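You operate a simulated robot arm through the tools that you are given. There is no shell and no other tool.

You run a simulated robot arm. Do the job below in one go: nothing can be reset, and whatever is moved stays where it is left.

## Task
Raise the window fan to the green ring and run it at low.
Fine: the ring stands at the top of the column, the orange lock ends tight.

Only the result counts: the job must be done as asked and must still hold three seconds after the hand-in. Knocking over, shifting, dropping, spilling or breaking anything else fails it.

## Robot
A 7-joint arm with a two-finger parallel gripper, fixed in place. Base frame: the origin is on the floor under the middle of its stand, x ahead of it, y to its left, z up. Units: mm, degrees, N and s.
With the tool pointing down near the work surface it reaches from about 320 to 860 mm from the base axis. Its first joint turns from -143.0 to 143.0 degrees. Payload 3 kg.
The tool frame sits at the grasp point between the pads (the TCP): z along the fingers, y along the line on which they close. The tips reach 30 mm beyond it. The gripper opens to 94 mm. The fingers are 28 mm wide and 10 mm thick; the gripper's body (50 by 96 mm) begins 55 mm behind the TCP.
Orientation is told as [roll, pitch, yaw] about the base's x, y, z axes, in that order, counted from this pose: with the fingers straight down and closing along the base's y, the tool's x points along the base's -x, its y along +y and its z along -z.

## Interface
- The arm moves only by the tool apply_moves. Its argument "series" is a list of rows, each a list of 3 entries, a list of its own where there are three numbers: the shift along the base's x, y, z in cm, then the turn, a rotation vector about the base's x, y, z in degrees, then the gripper command, from -1 (shut) to 1 (fully open), values between in proportion. In form: [[[tx, ty, tz], [wx, wy, wz], jaw], ...]. A call has 1 to 20 rows; each row shifts and turns the commanded pose from where the row before left it. Each row takes 0.2 s and may step no farther than 50 mm and 8.6 degrees from the row before; otherwise, or with a gripper value out of range, the whole call is refused. Where a pose cannot be reached the arm comes as near as it can. A force on the tool above 40 N (or 10 N above the force at the start of the call, whichever is more), or a blocked arm, ends the call early, and 0.2 s more pass. The fingers move at their own pace (about 72 mm/s each) and stop on an object; they squeeze with about 21 N. The grip force told is the motor's: it shows also when the fingers shut on nothing. Time passes only in rows, and 0.2 s behind the last, so rows that do not move let the fingers close. It gives the time, the measured TCP pose, the force on the tool (base axes), the opening and the grip force at its end, in the units of the frame above (readings bear some noise), with the torque about the TCP (base axes, N m) and any sound that the robot's microphone picked up, and new pictures: "pictures" is both (left out), scene, wrist or none.
- Cameras (640 x 400 px; columns grow to the right, rows downward): "scene" is fixed at [55.9, -497.3, 1149.6]; the picture's right is [0.60, -0.80, 0.00], its down [-0.27, -0.20, -0.94] and it looks along [0.76, 0.56, -0.33] (base axes); focal length 338 px, centre (320, 200). "wrist" rides on the gripper at [76, 14, -102] in the tool frame; the picture's right is [-0.18, 0.98, 0.00], its down [-0.75, -0.14, -0.64] and it looks along [-0.63, -0.12, 0.77] (tool axes); focal length 243 px, centre (320, 200). There is no depth. A picture from a camera that has moved, and an enlarged one, comes with that camera's place and axes in the base frame and with its lens. The place of the scene camera against the robot may be out by one fixed shift of up to 12 mm in any direction.
- enlarge(camera, box): a new picture of the part [left, top, right, bottom] of that camera's present view, enlarged. The clock stands still meanwhile.
- finish_job(): hands the job in; it is judged then, once.

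Nothing tells you positions but the pictures and the camera data. Unless the task says otherwise, let go and move clear before handing in.

The tools are called by a JSON object that holds its "name" and its "arguments". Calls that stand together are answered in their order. apply_moves: Moves the arm, as the interface text tells. Its arguments: {"type":"object","properties":{"series":{"type":"array"},"pictures":{"type":"string","enum":["both","scene","wrist","none"]}},"required":["series"]} The other tools are called the same way: enlarge (camera, box) takes an enlarged picture of a part of a camera's view; finish_job () hands the job in.

At the start:

```text
clock: 0.0
ee_pos: [592.5, 184.6, 936.7]
ee_rot: [0.1, 0.0, 0.0]
contact_force: [-0.2, 0.3, 0.3]
ft_torque: [-0.01, -0.01, 0.01]
opening: 94.4
grip_force: 0.0
```

scene: 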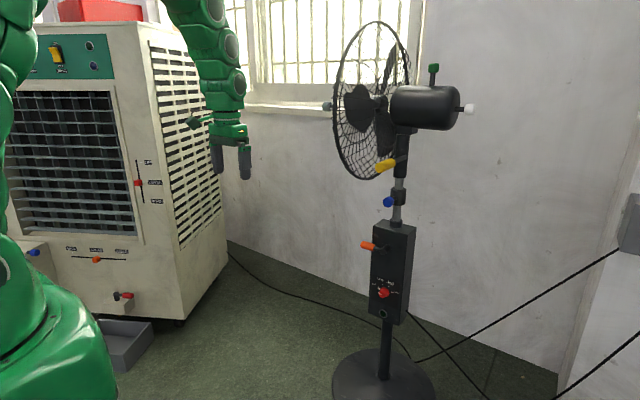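
wrist: 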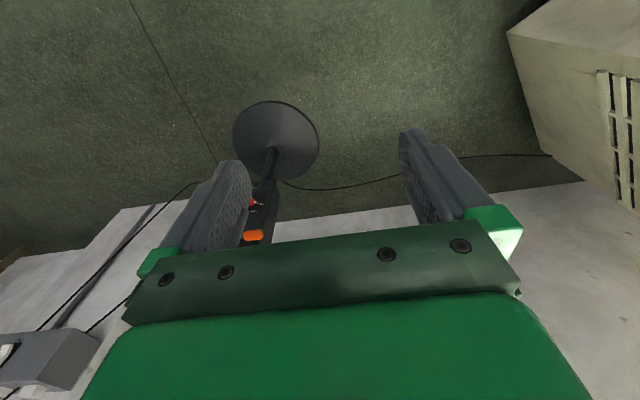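

I see a pedestal fan ahead with an orange lock lever, a red knob on its box, and blue, yellow, green and white parts higher up. First I take closer looks at the fan and its controls.

{"name": "enlarge", "arguments": {"camera": "scene", "box": [320, 200, 480, 300]}}

{"name": "enlarge", "arguments": {"camera": "scene", "box": [350, 260, 430, 325]}}

{"name": "enlarge", "arguments": {"camera": "scene", "box": [320, 120, 480, 220]}}

{"name": "enlarge", "arguments": {"camera": "scene", "box": [320, 10, 480, 130]}}

{"name": "enlarge", "arguments": {"camera": "wrist", "box": [200, 90, 340, 250]}}

```text
4.00 times, centred on (400, 250) of scene
camera zoom: at [55.9, -497.3, 1149.6], right [0.6, -0.8, 0.0], down [-0.27, -0.2, -0.94], along [0.76, 0.56, -0.33], focal length 1352 px, centre (0, 0)
```

zoom: 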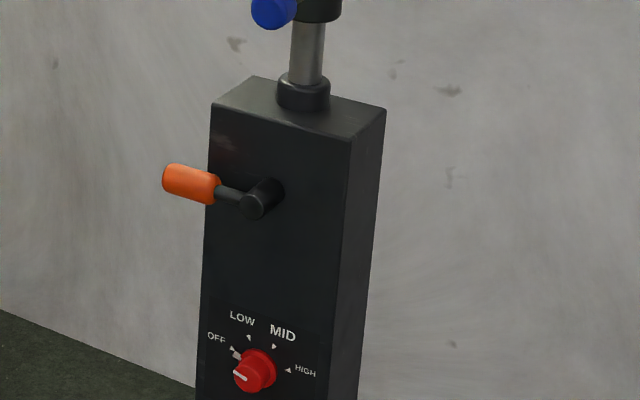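

```text
6.15 times, centred on (390, 292) of scene
camera zoom: at [55.9, -497.3, 1149.6], right [0.6, -0.8, 0.0], down [-0.27, -0.2, -0.94], along [0.76, 0.56, -0.33], focal length 2080 px, centre (-111, -369)
```

zoom: 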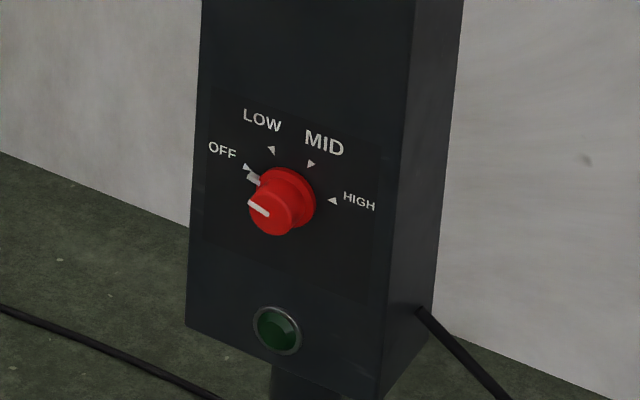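

```text
4.00 times, centred on (400, 170) of scene
camera zoom: at [55.9, -497.3, 1149.6], right [0.6, -0.8, 0.0], down [-0.27, -0.2, -0.94], along [0.76, 0.56, -0.33], focal length 1352 px, centre (0, 320)
```

zoom: 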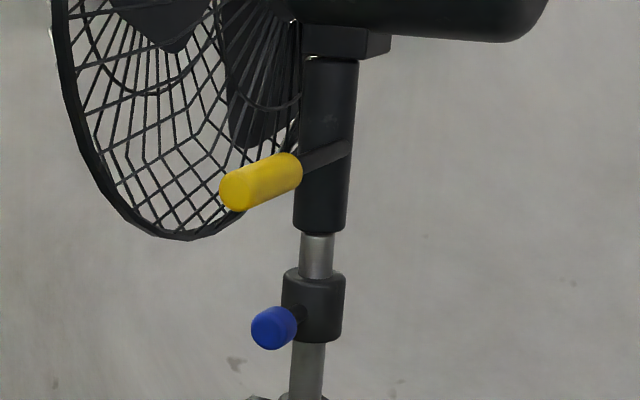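

```text
3.33 times, centred on (400, 70) of scene
camera zoom: at [55.9, -497.3, 1149.6], right [0.6, -0.8, 0.0], down [-0.27, -0.2, -0.94], along [0.76, 0.56, -0.33], focal length 1127 px, centre (53, 633)
```

zoom: 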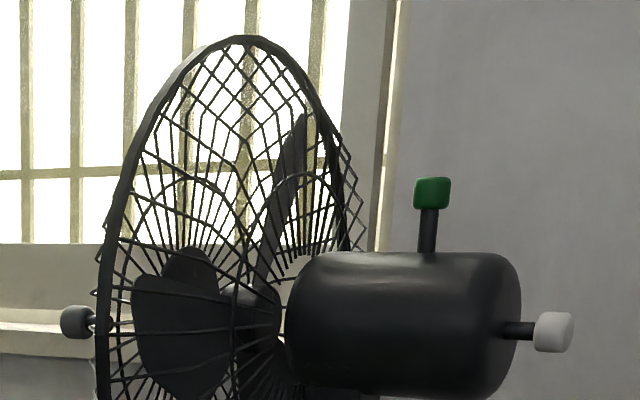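

```text
2.50 times, centred on (270, 170) of wrist
camera zoom: at [517.1, 198.6, 1038.8], right [0.18, 0.98, 0.0], down [0.75, -0.14, 0.64], along [0.63, -0.12, -0.77], focal length 606 px, centre (445, 275)
```

zoom: 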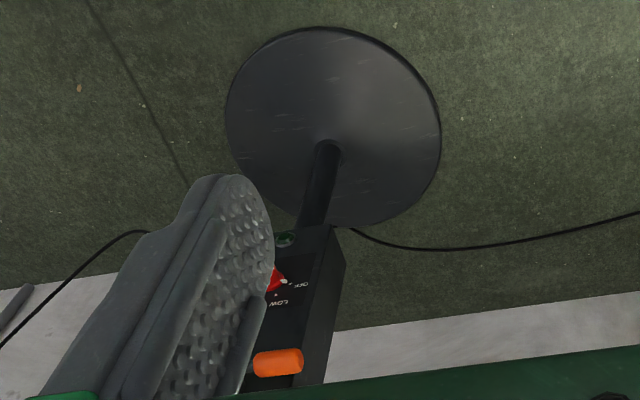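

The box faces the robot (its normal is -x), with the orange lever at about (925, -45, 645), the red knob near (945, -98, 489), and the yellow handle near (887, -100, 930). I look at the remaining parts of the scene before moving.

{"name": "enlarge", "arguments": {"camera": "scene", "box": [540, 170, 640, 270]}}

{"name": "enlarge", "arguments": {"camera": "scene", "box": [350, 205, 430, 255]}}

{"name": "enlarge", "arguments": {"camera": "scene", "box": [370, 120, 430, 220]}}

{"name": "enlarge", "arguments": {"camera": "scene", "box": [0, 20, 240, 320]}}

{"name": "enlarge", "arguments": {"camera": "wrist", "box": [0, 300, 140, 400]}}

```text
4.00 times, centred on (590, 220) of scene
camera zoom: at [55.9, -497.3, 1149.6], right [0.6, -0.8, 0.0], down [-0.27, -0.2, -0.94], along [0.76, 0.56, -0.33], focal length 1352 px, centre (-760, 120)
```

zoom: 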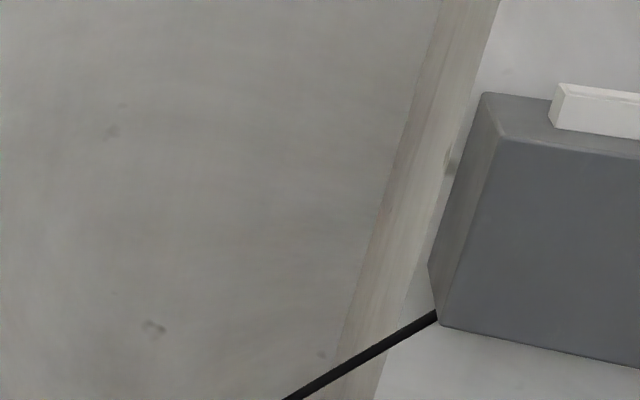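

```text
8.00 times, centred on (390, 230) of scene
camera zoom: at [55.9, -497.3, 1149.6], right [0.6, -0.8, 0.0], down [-0.27, -0.2, -0.94], along [0.76, 0.56, -0.33], focal length 2704 px, centre (-240, -40)
```

zoom: 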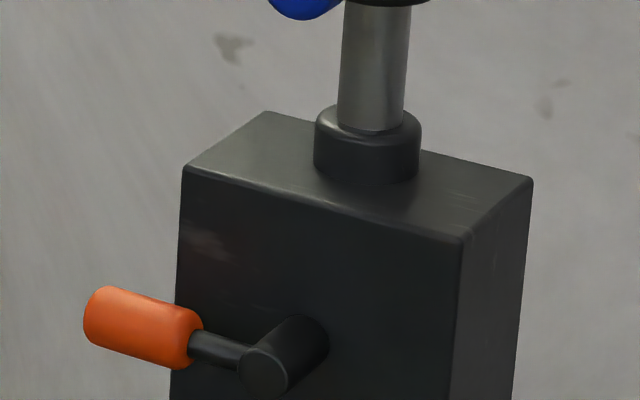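

```text
4.00 times, centred on (400, 170) of scene
camera zoom: at [55.9, -497.3, 1149.6], right [0.6, -0.8, 0.0], down [-0.27, -0.2, -0.94], along [0.76, 0.56, -0.33], focal length 1352 px, centre (0, 320)
```

zoom: 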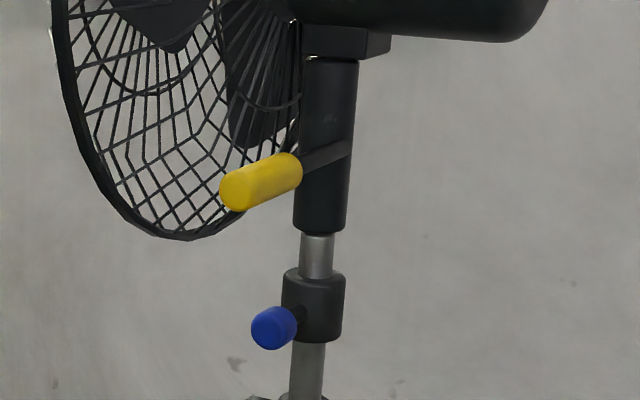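

```text
1.33 times, centred on (120, 170) of scene
camera zoom: at [55.9, -497.3, 1149.6], right [0.6, -0.8, 0.0], down [-0.27, -0.2, -0.94], along [0.76, 0.56, -0.33], focal length 451 px, centre (587, 240)
```

zoom: 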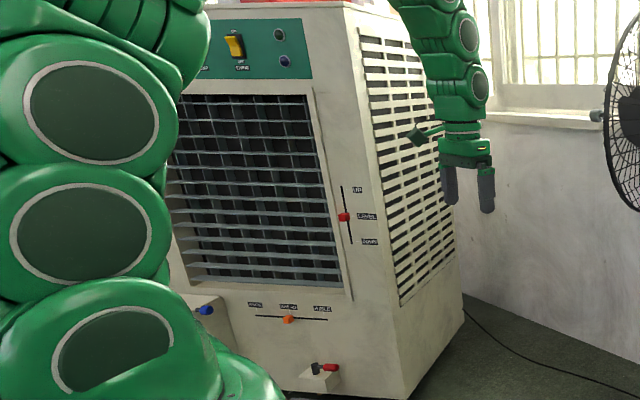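

```text
4.00 times, centred on (70, 350) of wrist
camera zoom: at [517.1, 198.6, 1038.8], right [0.18, 0.98, 0.0], down [0.75, -0.14, 0.64], along [0.63, -0.12, -0.77], focal length 970 px, centre (1320, -400)
```

zoom: 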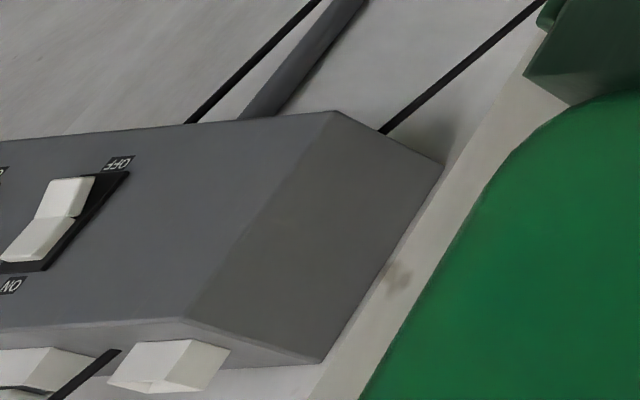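

The fan box faces me, and a wall power box with switches stands off to the right near (1118, -830, 790). I move the hand back in front of the fan and tilt it so that the wrist camera looks horizontally at the box.

{"name": "apply_moves", "arguments": {"series": [[[0, -3.6, -2.3], [0, -6.25, 0], 1], [[0, -3.6, -2.3], [0, -6.25, 0], 1], [[0, -3.6, -2.3], [0, -6.25, 0], 1], [[0, -3.6, -2.3], [0, -6.25, 0], 1], [[0, -3.6, -2.3], [0, -6.25, 0], 1], [[0, -3.6, -2.3], [0, -6.25, 0], 1], [[0, -3.6, -2.3], [0, -6.25, 0], 1], [[0, -3.6, -2.3], [0, -6.25, 0], 1]], "pictures": "both"}}

```text
clock: 1.8
ee_pos: [636.5, -81.0, 747.0]
ee_rot: [0.0, -50.1, 0.0]
contact_force: [0.9, -0.1, -0.1]
ft_torque: [0.02, 0.07, 0.01]
opening: 93.7
grip_force: 0.1
out of reach, approached as far as the arm can: row 6, 7, 8
camera wrist: at [510.5, -67.4, 754.1], right [0.12, 0.98, 0.14], down [-0.01, -0.14, 0.99], along [0.99, -0.12, -0.01], focal length 243 px, centre (320, 200)
```

scene: 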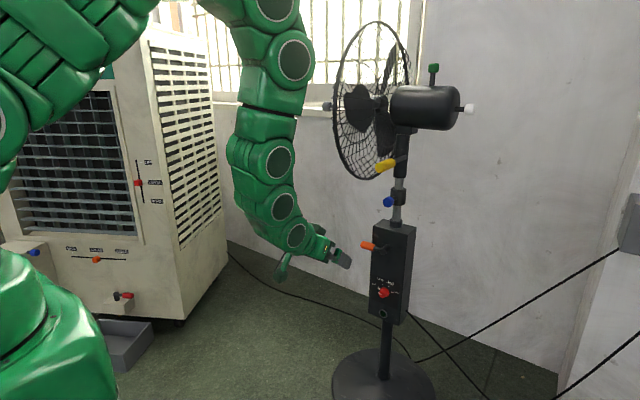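
wrist: 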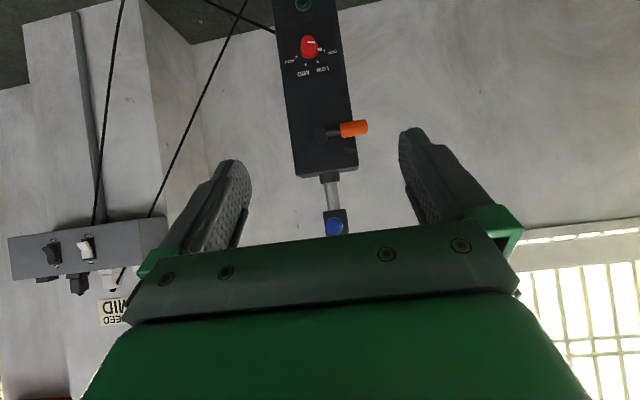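

The box front is now seen upside down, and on the wall there is a power box with switches and a paper note. I enlarge these.

{"name": "enlarge", "arguments": {"camera": "wrist", "box": [0, 200, 180, 340]}}

{"name": "enlarge", "arguments": {"camera": "wrist", "box": [260, 0, 400, 120]}}

{"name": "enlarge", "arguments": {"camera": "wrist", "box": [280, 100, 400, 240]}}

{"name": "enlarge", "arguments": {"camera": "wrist", "box": [80, 270, 140, 330]}}

```text
2.86 times, centred on (90, 270) of wrist
camera zoom: at [510.5, -67.4, 754.1], right [0.12, 0.98, 0.14], down [-0.01, -0.14, 0.99], along [0.99, -0.12, -0.01], focal length 693 px, centre (977, 0)
```

zoom: 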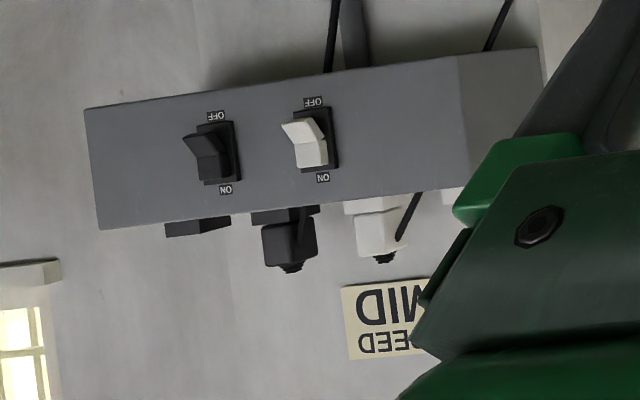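

```text
3.33 times, centred on (330, 60) of wrist
camera zoom: at [510.5, -67.4, 754.1], right [0.12, 0.98, 0.14], down [-0.01, -0.14, 0.99], along [0.99, -0.12, -0.01], focal length 809 px, centre (287, 667)
```

zoom: 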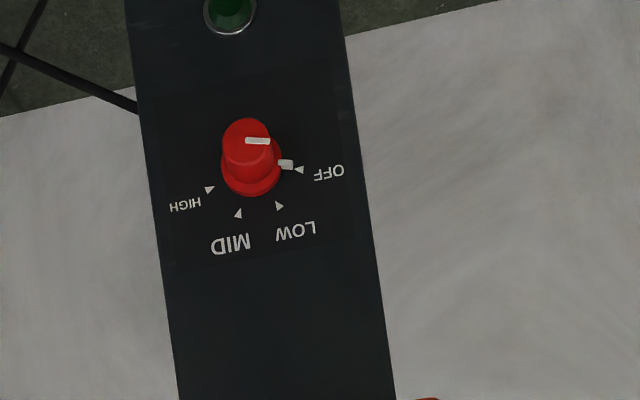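

```text
2.86 times, centred on (340, 170) of wrist
camera zoom: at [510.5, -67.4, 754.1], right [0.12, 0.98, 0.14], down [-0.01, -0.14, 0.99], along [0.99, -0.12, -0.01], focal length 693 px, centre (263, 286)
```

zoom: 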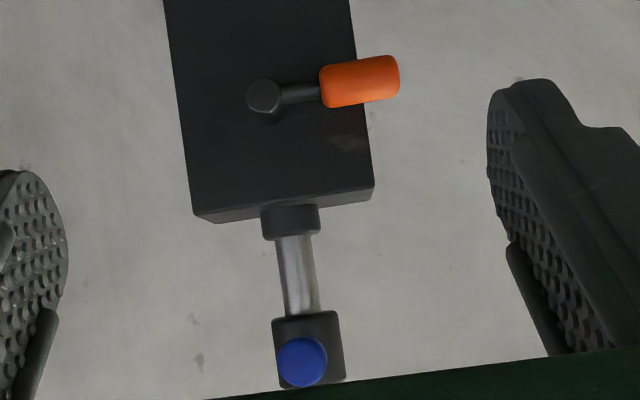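

```text
6.67 times, centred on (110, 300) of wrist
camera zoom: at [510.5, -67.4, 754.1], right [0.12, 0.98, 0.14], down [-0.01, -0.14, 0.99], along [0.99, -0.12, -0.01], focal length 1618 px, centre (1720, -467)
```

zoom: 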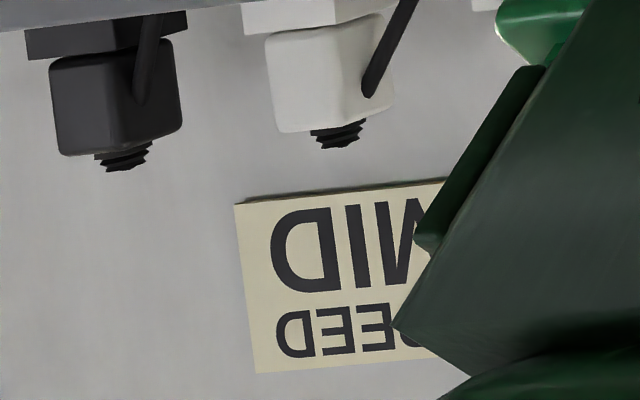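

The wall note reads "SPEED MID", but the job asks for low, so I keep to low; both wall rockers seem pressed on. I take the lever handle at about (922, -42, 640) with its pivot at y -100, and the box face at x about 951; next I bring the hand horizontal, well in front of the lever.

{"name": "apply_moves", "arguments": {"series": [[[3.0, 0.8, -0.6], [0, -8, 0], 1], [[3.0, 0.8, -0.6], [0, -8, 0], 1], [[3.0, 0.8, -0.6], [0, -8, 0], 1], [[3.0, 0.8, -0.6], [0, -8, 0], 1], [[3.0, 0.8, -0.6], [0, -8, 0], 1]], "pictures": "both"}}

```text
clock: 3.0
ee_pos: [786.8, -41.7, 716.1]
ee_rot: [57.1, -90.0, -57.0]
contact_force: [0.4, 0.7, -0.2]
ft_torque: [-0.01, 0.01, -0.02]
opening: 94.0
grip_force: 0.1
camera wrist: at [684.4, -27.0, 639.8], right [0.0, 0.98, 0.18], down [-0.64, -0.14, 0.75], along [0.77, -0.12, 0.63], focal length 243 px, centre (320, 200)
```

scene: 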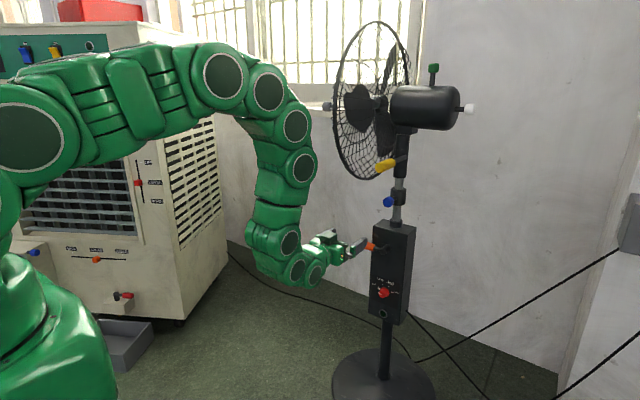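
wrist: 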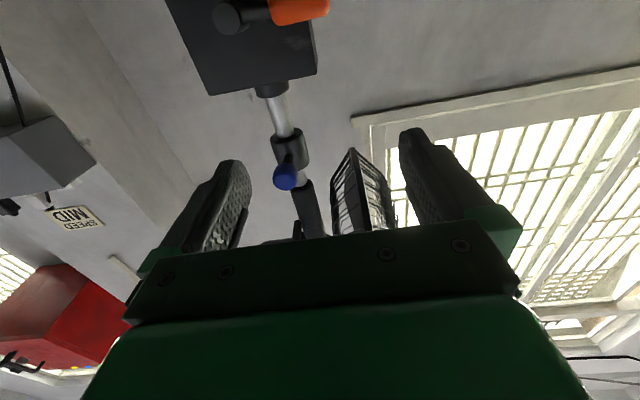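

The hand now points at the fan horizontally. I enlarge the pole, the blue clamp and the sleeve to look for the green ring.

{"name": "enlarge", "arguments": {"camera": "wrist", "box": [240, 70, 360, 240]}}

{"name": "enlarge", "arguments": {"camera": "wrist", "box": [180, 0, 340, 100]}}

{"name": "enlarge", "arguments": {"camera": "wrist", "box": [0, 100, 130, 240]}}

```text
2.35 times, centred on (300, 155) of wrist
camera zoom: at [684.4, -27.0, 639.8], right [0.0, 0.98, 0.18], down [-0.64, -0.14, 0.75], along [0.77, -0.12, 0.63], focal length 571 px, centre (367, 306)
```

zoom: 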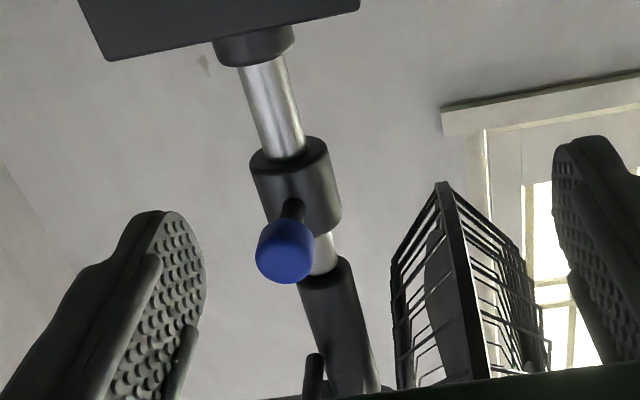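

```text
4.00 times, centred on (260, 50) of wrist
camera zoom: at [684.4, -27.0, 639.8], right [0.0, 0.98, 0.18], down [-0.64, -0.14, 0.75], along [0.77, -0.12, 0.63], focal length 970 px, centre (560, 800)
```

zoom: 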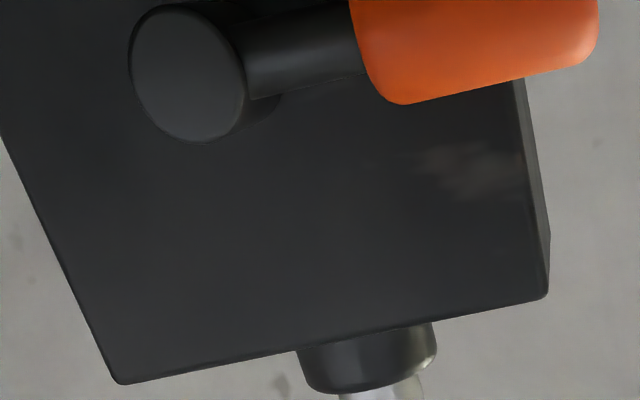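

```text
2.86 times, centred on (65, 170) of wrist
camera zoom: at [684.4, -27.0, 639.8], right [0.0, 0.98, 0.18], down [-0.64, -0.14, 0.75], along [0.77, -0.12, 0.63], focal length 693 px, centre (1049, 286)
```

zoom: 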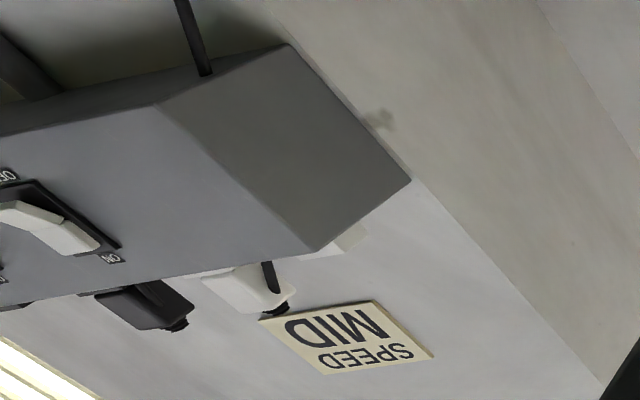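

The upper rod goes through a blue clamp, while the lower steel pole goes into the box beside the orange lock; no green ring shows yet, so it must be hidden inside. I roll the hand 90 degrees so the fingers close vertically, level with the orange handle.

{"name": "apply_moves", "arguments": {"series": [[[0, 0, -0.7], [8.2, 0, 0], 1], [[0, 0, -0.7], [8.2, 0, 0], 1], [[0, 0, -0.7], [8.2, 0, 0], 1], [[0, 0, -0.7], [8.2, 0, 0], 1], [[0, 0, -0.7], [8.2, 0, 0], 1], [[0, 0, -0.7], [8.2, 0, 0], 1], [[0, 0, -0.7], [8.2, 0, 0], 1], [[0, 0, -0.7], [8.2, 0, 0], 1], [[0, 0, -0.7], [8.2, 0, 0], 1], [[0, 0, -0.7], [8.2, 0, 0], 1], [[0, 0, -0.6], [8.0, 0, 0], 1]], "pictures": "both"}}

```text
clock: 5.4
ee_pos: [785.5, -40.5, 641.2]
ee_rot: [90.0, 0.1, -89.9]
contact_force: [0.1, 0.4, -0.3]
ft_torque: [0.03, 0.02, 0.0]
opening: 94.0
grip_force: 0.0
camera wrist: at [684.6, 34.9, 656.3], right [0.0, -0.19, 0.98], down [-0.64, -0.75, -0.14], along [0.77, -0.63, -0.12], focal length 243 px, centre (320, 200)
```

scene: 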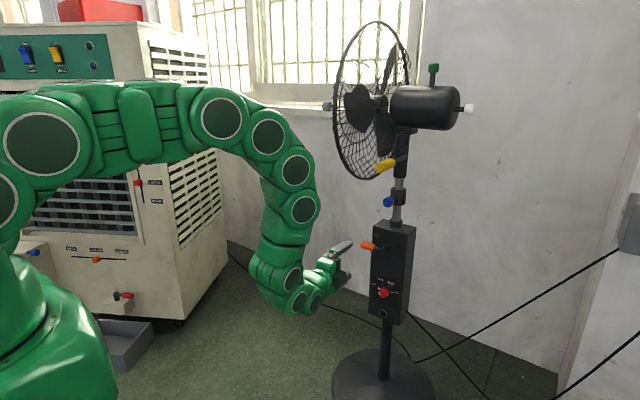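
wrist: 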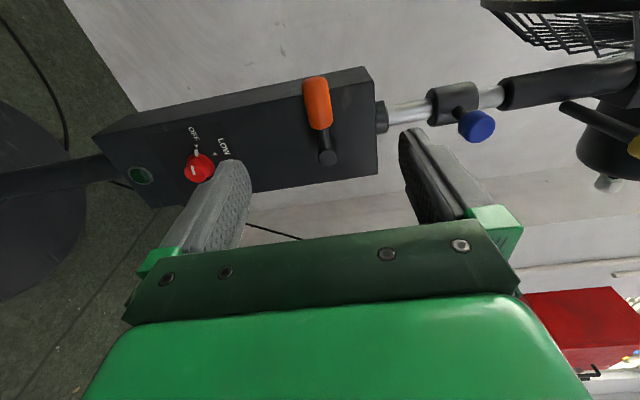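

The orange handle is confirmed at about (922, -41, 640), lined up with the hand. I move in so the fingers straddle it, still open.

{"name": "apply_moves", "arguments": {"series": [[[4.0, 0, 0], [0, 0, 0], 1], [[4.0, 0, 0], [0, 0, 0], 1], [[2.5, 0, 0], [0, 0, 0], 1], [[1.6, 0, 0], [0, 0, 0], 1], [[0, 0, 0], [0, 0, 0], 1]], "pictures": "both"}}

```text
clock: 6.6
ee_pos: [907.6, -41.0, 642.6]
ee_rot: [89.9, 0.0, -90.1]
contact_force: [-0.9, 0.2, -0.4]
ft_torque: [0.01, 0.02, 0.02]
opening: 94.0
grip_force: 0.1
camera wrist: at [805.5, 34.4, 656.3], right [0.0, -0.18, 0.98], down [-0.64, -0.75, -0.14], along [0.77, -0.63, -0.12], focal length 243 px, centre (320, 200)
```

scene: 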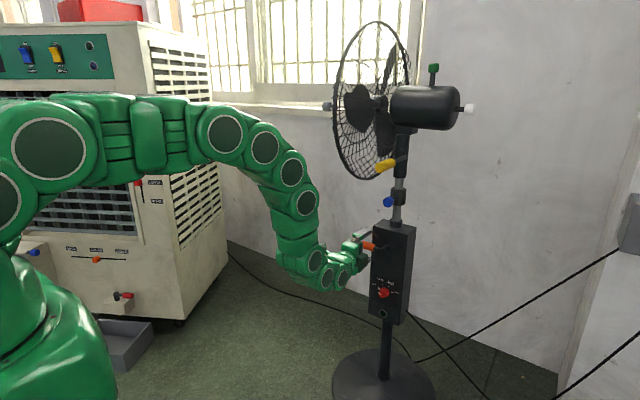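
wrist: 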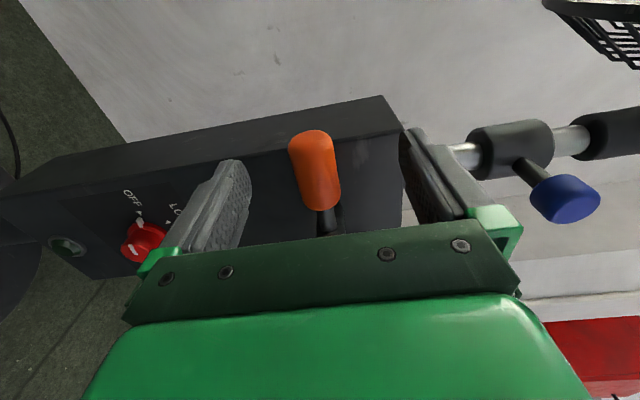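

The fingers straddle the orange handle. I close on it and check the force.

{"name": "apply_moves", "arguments": {"series": [[[0.3, 0, -0.2], [0, 0, 0], 0.2], [[0, 0, 0], [0, 0, 0], -1], [[0, 0, 0], [0, 0, 0], -1], [[0, 0, 0], [0, 0, 0], -1]], "pictures": "both"}}

```text
clock: 7.6
ee_pos: [909.5, -41.7, 639.6]
ee_rot: [89.9, 0.0, -90.0]
contact_force: [4.7, -0.6, -8.8]
ft_torque: [0.08, 0.4, -0.29]
opening: 24.1
grip_force: 45.4
camera wrist: at [808.2, 34.5, 653.8], right [0.0, -0.18, 0.98], down [-0.64, -0.75, -0.14], along [0.77, -0.63, -0.12], focal length 243 px, centre (320, 200)
```

scene: 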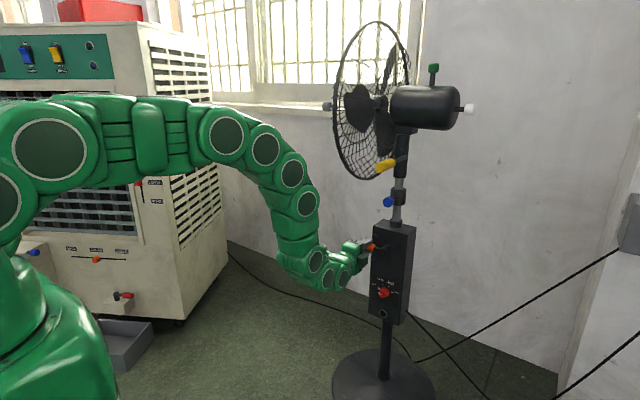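
wrist: 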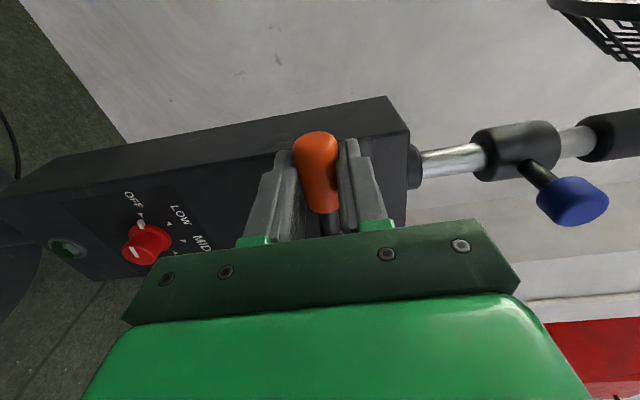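

The handle is held (opening 24 mm) and nothing has moved. I now try turning the lever counter-clockwise (handle downward) in small steps, watching the force.

{"name": "apply_moves", "arguments": {"series": [[[0, -0.01, -0.35], [-3.5, 0, 0], -1], [[0, -0.03, -0.35], [-3.5, 0, 0], -1], [[0, 0, 0], [0, 0, 0], -1]], "pictures": "wrist"}}

```text
clock: 8.4
ee_pos: [909.4, -42.8, 633.3]
ee_rot: [90.0, -7.0, -90.0]
contact_force: [13.8, -5.0, -14.2]
ft_torque: [0.86, 0.46, 0.54]
opening: 24.1
grip_force: 45.1
camera wrist: at [808.1, 35.3, 637.4], right [0.0, -0.06, 1.0], down [-0.64, -0.77, -0.05], along [0.77, -0.64, -0.04], focal length 243 px, centre (320, 200)
```

wrist: 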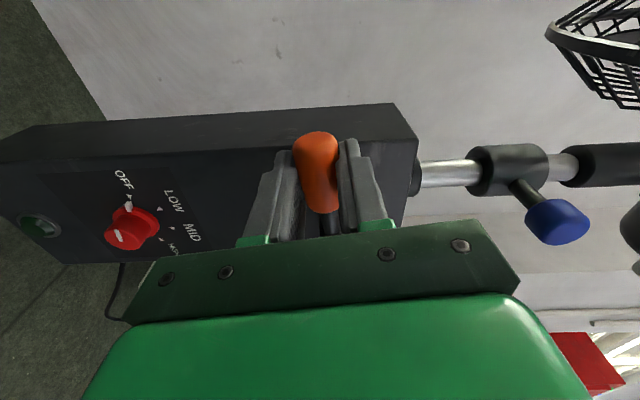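

The lever turned about 7 degrees downward with little resistance; the remaining forces come from my arc being slightly off. I shift slightly to relieve them and check the scene for any sinking.

{"name": "apply_moves", "arguments": {"series": [[[0.15, 0, -0.15], [0, 0, 0], -1], [[0, 0, 0], [0, 0, 0], -1]], "pictures": "scene"}}

{"name": "enlarge", "arguments": {"camera": "scene", "box": [350, 165, 430, 255]}}

```text
clock: 8.8
ee_pos: [910.8, -41.3, 632.8]
ee_rot: [90.0, -7.0, -90.0]
contact_force: [-18.5, 0.7, 6.4]
ft_torque: [-0.36, -0.02, -0.25]
opening: 24.1
grip_force: 44.9
stopped in row 1: the force on the tool passed its limit at 44 N (the readings are from after the stop); the commanded pose is now the measured one
```

scene: 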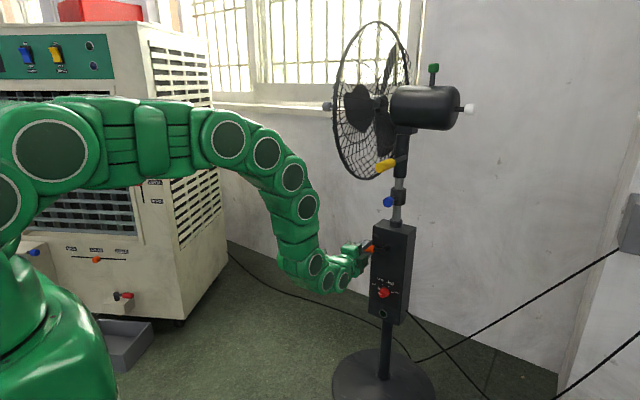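

```text
4.44 times, centred on (390, 210) of scene
camera zoom: at [55.9, -497.3, 1149.6], right [0.6, -0.8, 0.0], down [-0.27, -0.2, -0.94], along [0.76, 0.56, -0.33], focal length 1502 px, centre (9, 156)
```

zoom: 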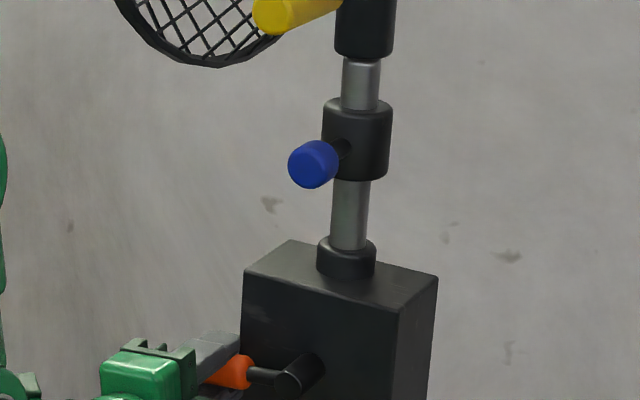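

The arm is very stiff, so a firm grip makes needless side forces. I open slightly to use the fingers as a loose fork around the handle and continue turning downward in steps.

{"name": "apply_moves", "arguments": {"series": [[[0, 0, 0], [0, 0, 0], -0.25], [[0, 0, 0], [0, 0, 0], -0.25], [[0, -0.15, -0.7], [-7, 0, 0], -0.25], [[0, -0.25, -0.68], [-7, 0, 0], -0.25], [[0, -0.32, -0.65], [-7, 0, 0], -0.25], [[0, 0, 0], [0, 0, 0], -0.25]], "pictures": "both"}}

{"name": "enlarge", "arguments": {"camera": "scene", "box": [350, 165, 430, 255]}}

```text
clock: 10.2
ee_pos: [910.7, -48.7, 611.0]
ee_rot: [90.1, -28.2, -90.0]
contact_force: [0.2, 1.4, 1.5]
ft_torque: [0.04, -0.02, 0.0]
opening: 36.1
grip_force: 0.6
camera wrist: at [809.0, 24.7, 587.7], right [0.0, 0.3, 0.95], down [-0.64, -0.73, 0.23], along [0.77, -0.61, 0.19], focal length 243 px, centre (320, 200)
```

scene: 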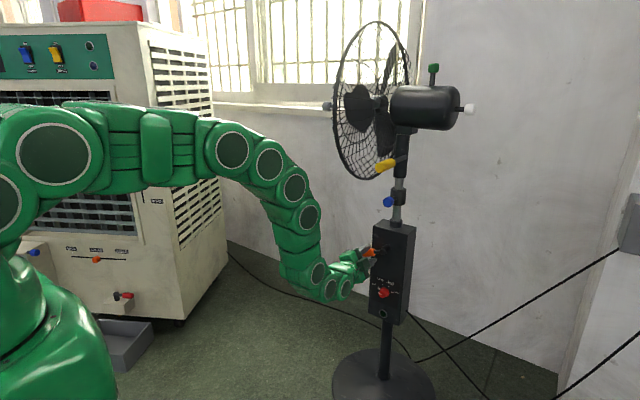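
wrist: 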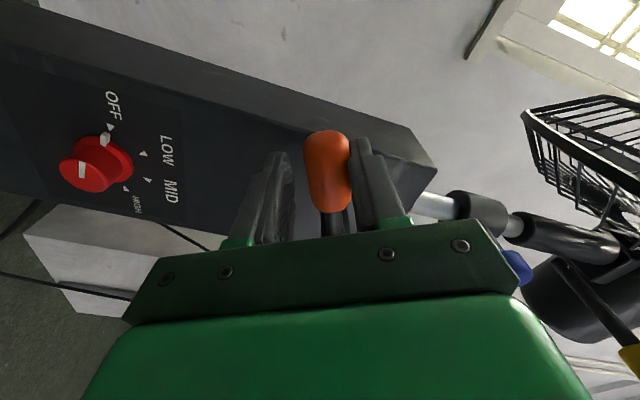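

```text
4.44 times, centred on (390, 210) of scene
camera zoom: at [55.9, -497.3, 1149.6], right [0.6, -0.8, 0.0], down [-0.27, -0.2, -0.94], along [0.76, 0.56, -0.33], focal length 1502 px, centre (9, 156)
```

zoom: 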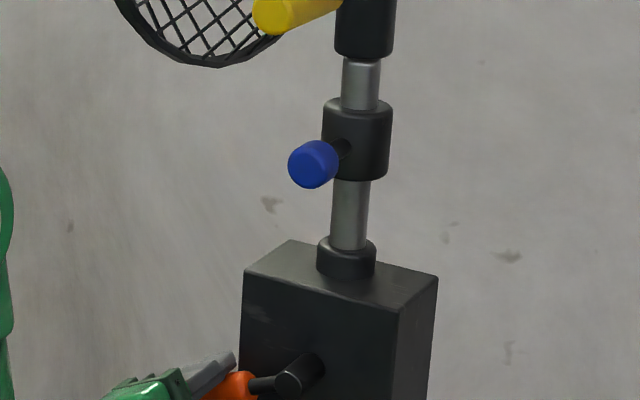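

The lever turns freely and the fan has not sunk. I continue the turn by another 30 degrees.

{"name": "apply_moves", "arguments": {"series": [[[0, -0.41, -0.63], [-7.5, 0, 0], -0.25], [[0, -0.48, -0.58], [-7.5, 0, 0], -0.25], [[0, -0.56, -0.5], [-7.5, 0, 0], -0.25], [[0, -0.62, -0.43], [-7.5, 0, 0], -0.25], [[0, 0, 0], [0, 0, 0], -0.25]], "pictures": "both"}}

{"name": "enlarge", "arguments": {"camera": "scene", "box": [350, 165, 430, 255]}}

```text
clock: 11.4
ee_pos: [910.4, -69.6, 590.5]
ee_rot: [89.8, -58.2, -89.9]
contact_force: [0.1, 0.4, 0.1]
ft_torque: [0.02, -0.02, -0.03]
opening: 35.9
grip_force: 0.2
camera wrist: at [808.6, -17.4, 532.4], right [0.0, 0.74, 0.68], down [-0.64, -0.52, 0.57], along [0.77, -0.43, 0.47], focal length 243 px, centre (320, 200)
```

scene: 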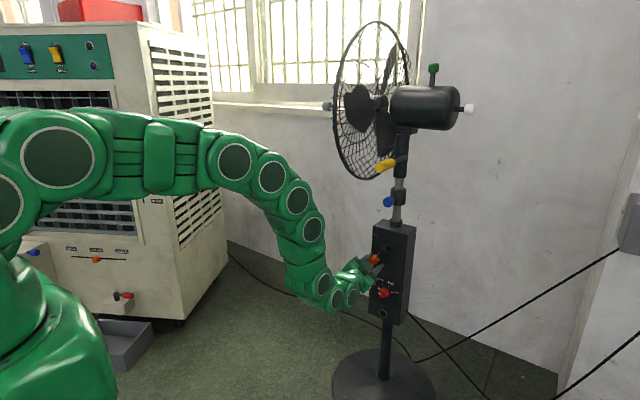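
wrist: 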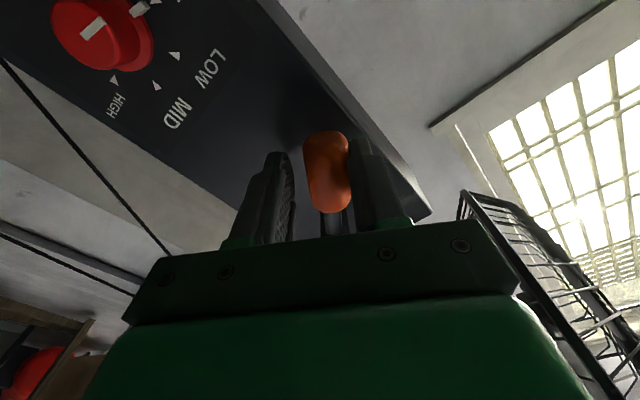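

```text
4.44 times, centred on (390, 210) of scene
camera zoom: at [55.9, -497.3, 1149.6], right [0.6, -0.8, 0.0], down [-0.27, -0.2, -0.94], along [0.76, 0.56, -0.33], focal length 1502 px, centre (9, 156)
```

zoom: 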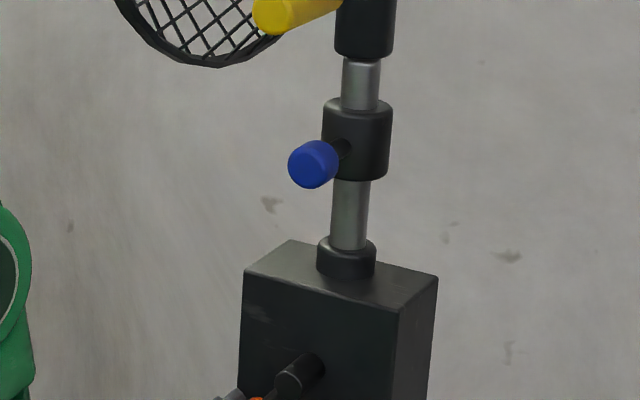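

Still free and no sinking; I continue toward the straight-down position, feeling for an end stop.

{"name": "apply_moves", "arguments": {"series": [[[0, -0.62, -0.42], [-7.5, 0, 0], -0.25], [[0, -0.71, -0.26], [-7.5, 0, 0], -0.25], [[0, -0.74, -0.16], [-7.5, 0, 0], -0.25], [[0, -0.75, -0.07], [-7.5, 0, 0], -0.25], [[0, 0, 0], [0, 0, 0], -0.25]], "pictures": "both"}}

{"name": "enlarge", "arguments": {"camera": "scene", "box": [350, 200, 430, 290]}}

```text
clock: 12.6
ee_pos: [911.4, -94.8, 584.1]
ee_rot: [97.0, -88.2, -96.8]
contact_force: [6.8, 27.1, 17.4]
ft_torque: [0.8, -0.1, 0.26]
opening: 51.0
grip_force: 13.9
camera wrist: at [810.4, -79.2, 507.0], right [-0.01, 0.98, 0.22], down [-0.64, -0.17, 0.75], along [0.76, -0.13, 0.63], focal length 243 px, centre (320, 200)
```

scene: 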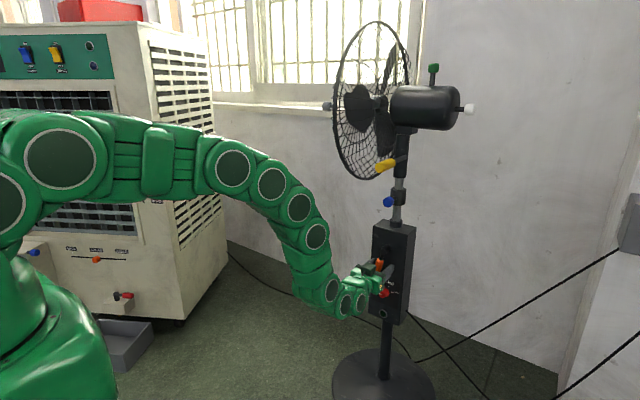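
wrist: 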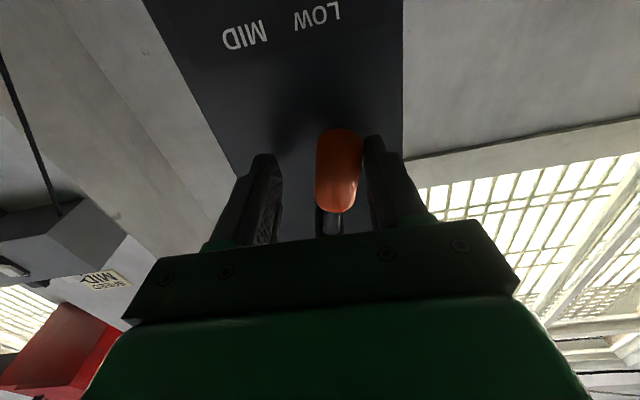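

```text
4.44 times, centred on (390, 245) of scene
camera zoom: at [55.9, -497.3, 1149.6], right [0.6, -0.8, 0.0], down [-0.27, -0.2, -0.94], along [0.76, 0.56, -0.33], focal length 1502 px, centre (9, 0)
```

zoom: 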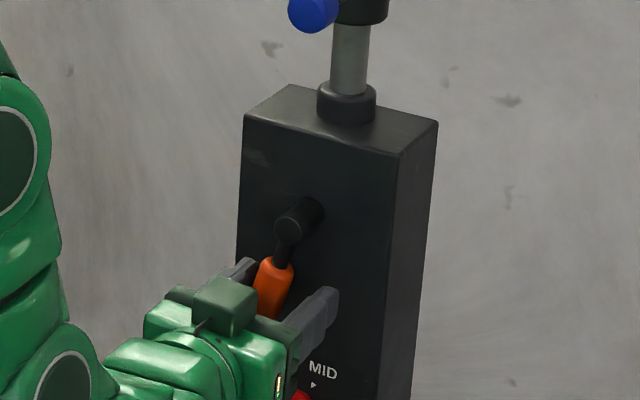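

The lever reached an end stop about 75 degrees down from its starting place. I back off the stop, withdraw, and rise to look at the yellow handle.

{"name": "apply_moves", "arguments": {"series": [[[0, 0.6, 0], [0, 0, 0], -0.1], [[-2.0, 0.2, 0], [0, 0, 0], 0.2], [[-4.5, 0, 0], [0, 0, 0], 0.2], [[-4.5, 0, 0], [0, 0, 0], 1], [[-4.0, 0, 0], [0, 0, 0], 1], [[0, 0, 4.8], [0, 0, 0], 1], [[0, 0, 4.8], [0, 0, 0], 1], [[0, 0, 4.8], [0, 0, 0], 1], [[0, 0, 4.8], [0, 0, 0], 1], [[0, 0, 4.8], [0, 0, 0], 1], [[0, -0.5, 3], [0, 0, 0], 1]], "pictures": "both"}}

{"name": "enlarge", "arguments": {"camera": "scene", "box": [350, 180, 430, 320]}}

```text
clock: 15.0
ee_pos: [759.9, -94.2, 851.0]
ee_rot: [89.6, -88.2, -89.5]
contact_force: [1.3, -0.2, 0.1]
ft_torque: [0.01, 0.0, 0.02]
opening: 94.0
grip_force: 0.1
camera wrist: at [658.1, -77.6, 774.4], right [0.0, 0.98, 0.22], down [-0.64, -0.17, 0.75], along [0.77, -0.14, 0.63], focal length 243 px, centre (320, 200)
```

scene: 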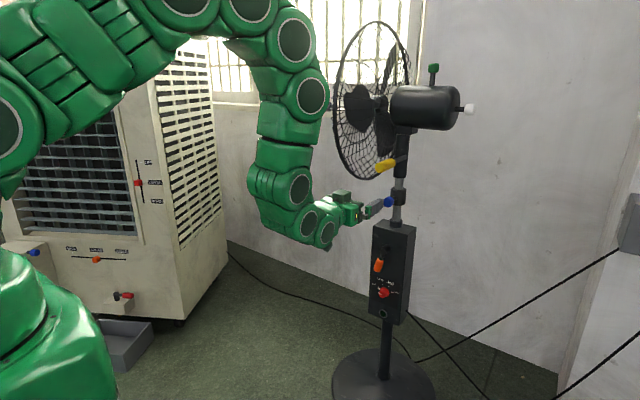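
wrist: 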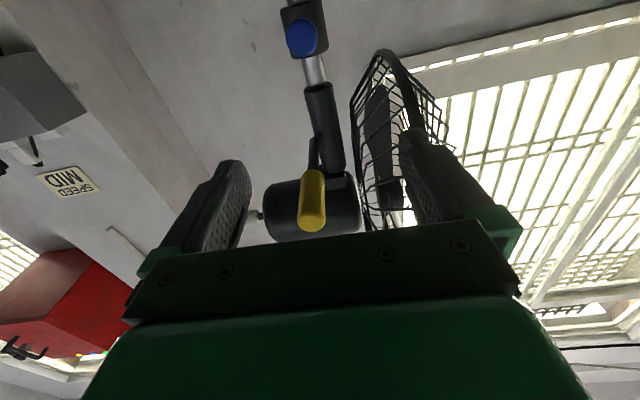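

```text
2.86 times, centred on (390, 250) of scene
camera zoom: at [55.9, -497.3, 1149.6], right [0.6, -0.8, 0.0], down [-0.27, -0.2, -0.94], along [0.76, 0.56, -0.33], focal length 966 px, centre (120, 57)
```

zoom: 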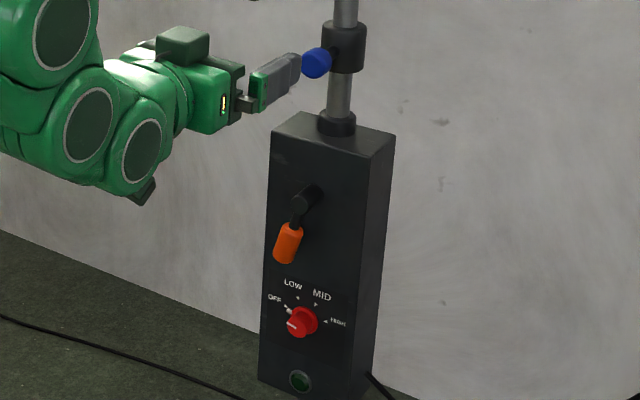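

The lever hangs at its loose end and the column has not sunk. I place the yellow handle at x 810–900, y -118, z 929, pointing at me; I roll the hand so the fingers close vertically and line up with it.

{"name": "apply_moves", "arguments": {"series": [[[-0.36, -0.23, 0.71], [8.02, 0, 0], 1], [[-0.36, -0.23, 0.71], [8.02, 0, 0], 1], [[-0.36, -0.23, 0.71], [8.02, 0, 0], 1], [[-0.36, -0.23, 0.71], [8.02, 0, 0], 1], [[-0.36, -0.23, 0.71], [8.02, 0, 0], 1], [[-0.36, -0.23, 0.71], [8.02, 0, 0], 1], [[-0.36, -0.23, 0.71], [8.02, 0, 0], 1], [[-0.36, -0.23, 0.71], [8.02, 0, 0], 1], [[-0.36, -0.23, 0.71], [8.02, 0, 0], 1], [[-0.36, -0.23, 0.71], [8.02, 0, 0], 1], [[-0.36, -0.23, 0.71], [8.02, 0, 0], 1]], "pictures": "both"}}

```text
clock: 17.4
ee_pos: [720.6, -119.9, 930.3]
ee_rot: [90.0, 0.2, -89.9]
contact_force: [-0.6, 0.2, 0.3]
ft_torque: [-0.01, 0.02, 0.0]
opening: 93.8
grip_force: 0.1
camera wrist: at [618.8, -44.1, 944.1], right [0.0, -0.19, 0.98], down [-0.64, -0.75, -0.14], along [0.77, -0.63, -0.12], focal length 243 px, centre (320, 200)
```

scene: 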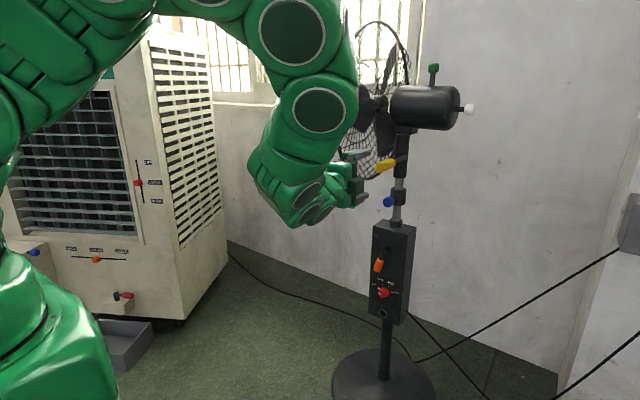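
wrist: 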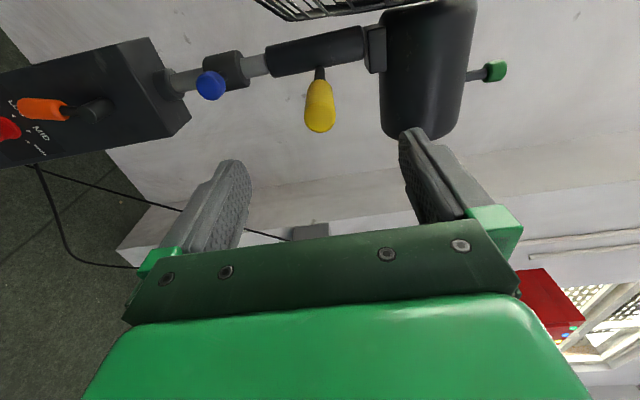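

The yellow handle sits centred between the fingers at about z 929. I move in until the fingers straddle it, then narrow the opening to a loose fork.

{"name": "apply_moves", "arguments": {"series": [[[4.5, 0, 0], [0, 0, 0], 1], [[4.5, 0, 0], [0, 0, 0], 1], [[3.0, 0, 0], [0, 0, 0], 0.3], [[0, 0, 0], [0, 0, 0], 0], [[0, 0, 0], [0, 0, 0], -0.15], [[0, 0, 0], [0, 0, 0], -0.25]], "pictures": "both"}}

{"name": "enlarge", "arguments": {"camera": "scene", "box": [330, 120, 430, 240]}}

```text
clock: 18.8
ee_pos: [840.3, -119.5, 930.7]
ee_rot: [90.1, 0.2, -90.0]
contact_force: [-0.1, 0.6, 0.6]
ft_torque: [0.0, 0.0, -0.01]
opening: 35.3
grip_force: 0.1
camera wrist: at [738.9, -43.9, 943.6], right [0.0, -0.19, 0.98], down [-0.64, -0.75, -0.14], along [0.77, -0.63, -0.12], focal length 243 px, centre (320, 200)
```

scene: 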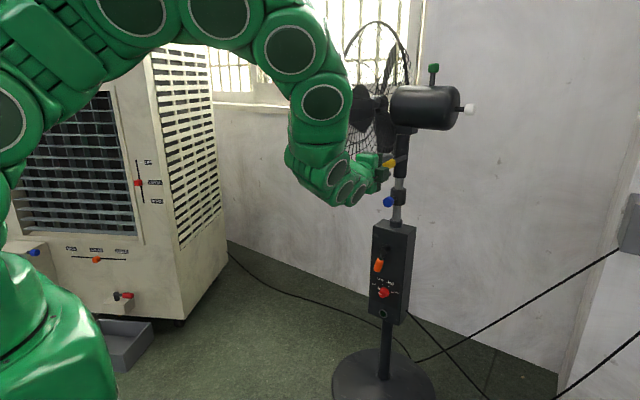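
wrist: 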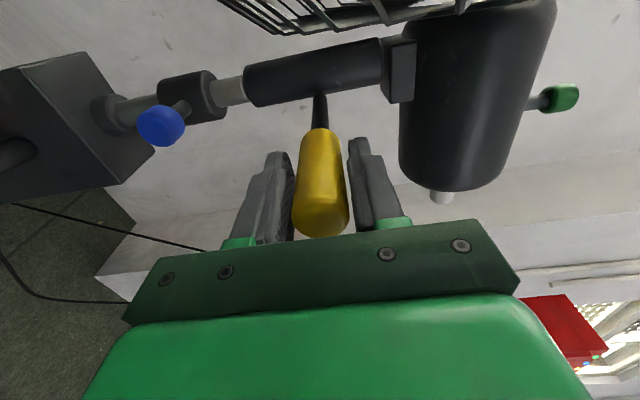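

```text
3.33 times, centred on (380, 180) of scene
camera zoom: at [55.9, -497.3, 1149.6], right [0.6, -0.8, 0.0], down [-0.27, -0.2, -0.94], along [0.76, 0.56, -0.33], focal length 1127 px, centre (120, 267)
```

zoom: 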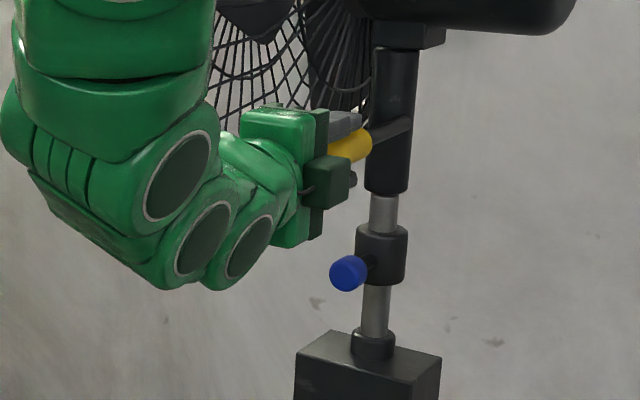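

The handle is inside the fork. I lift in small steps and watch the force and the pole.

{"name": "apply_moves", "arguments": {"series": [[[0, 0, 0.3], [0, 0, 0], -0.25], [[0, 0, 0.3], [0, 0, 0], -0.25], [[0, 0, 0.3], [0, 0, 0], -0.25], [[0, 0, 0.3], [0, 0, 0], -0.25], [[0, 0, 0], [0, 0, 0], -0.25]], "pictures": "both"}}

{"name": "enlarge", "arguments": {"camera": "scene", "box": [330, 120, 430, 240]}}

```text
clock: 20.0
ee_pos: [840.7, -120.5, 940.7]
ee_rot: [90.0, 0.2, -90.1]
contact_force: [-1.0, -1.1, -3.0]
ft_torque: [-0.04, 0.04, 0.0]
opening: 36.7
grip_force: 1.3
camera wrist: at [738.9, -44.5, 955.5], right [0.0, -0.19, 0.98], down [-0.64, -0.75, -0.14], along [0.77, -0.63, -0.12], focal length 243 px, centre (320, 200)
```

scene: 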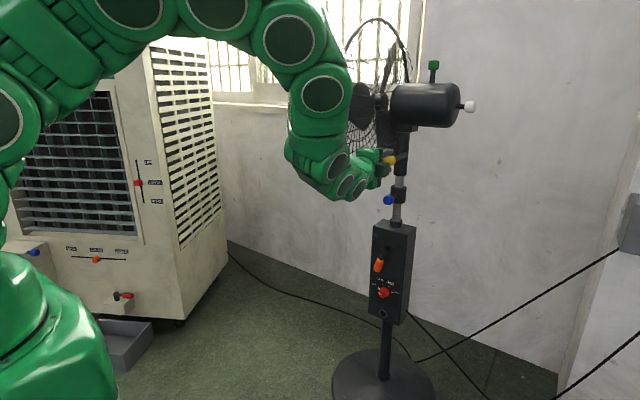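
wrist: 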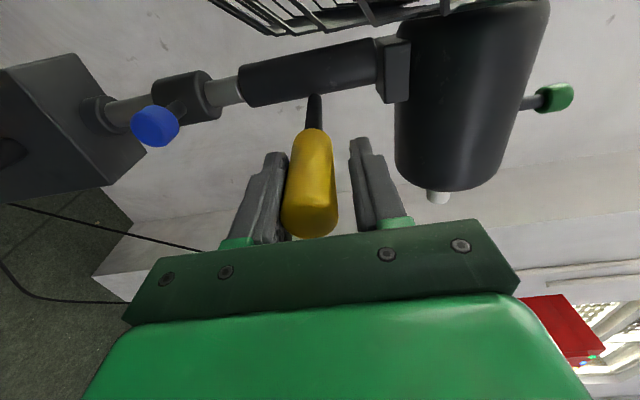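

```text
3.33 times, centred on (380, 180) of scene
camera zoom: at [55.9, -497.3, 1149.6], right [0.6, -0.8, 0.0], down [-0.27, -0.2, -0.94], along [0.76, 0.56, -0.33], focal length 1127 px, centre (120, 267)
```

zoom: 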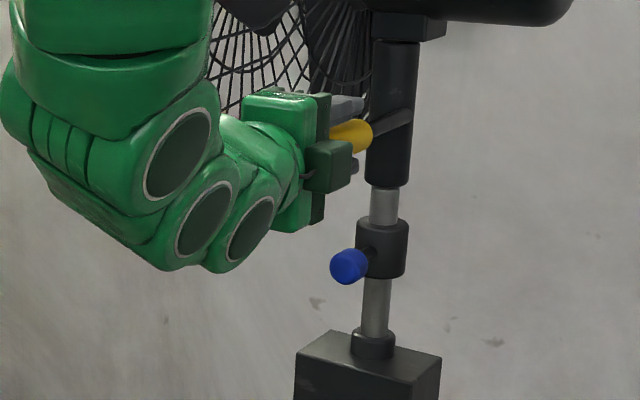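

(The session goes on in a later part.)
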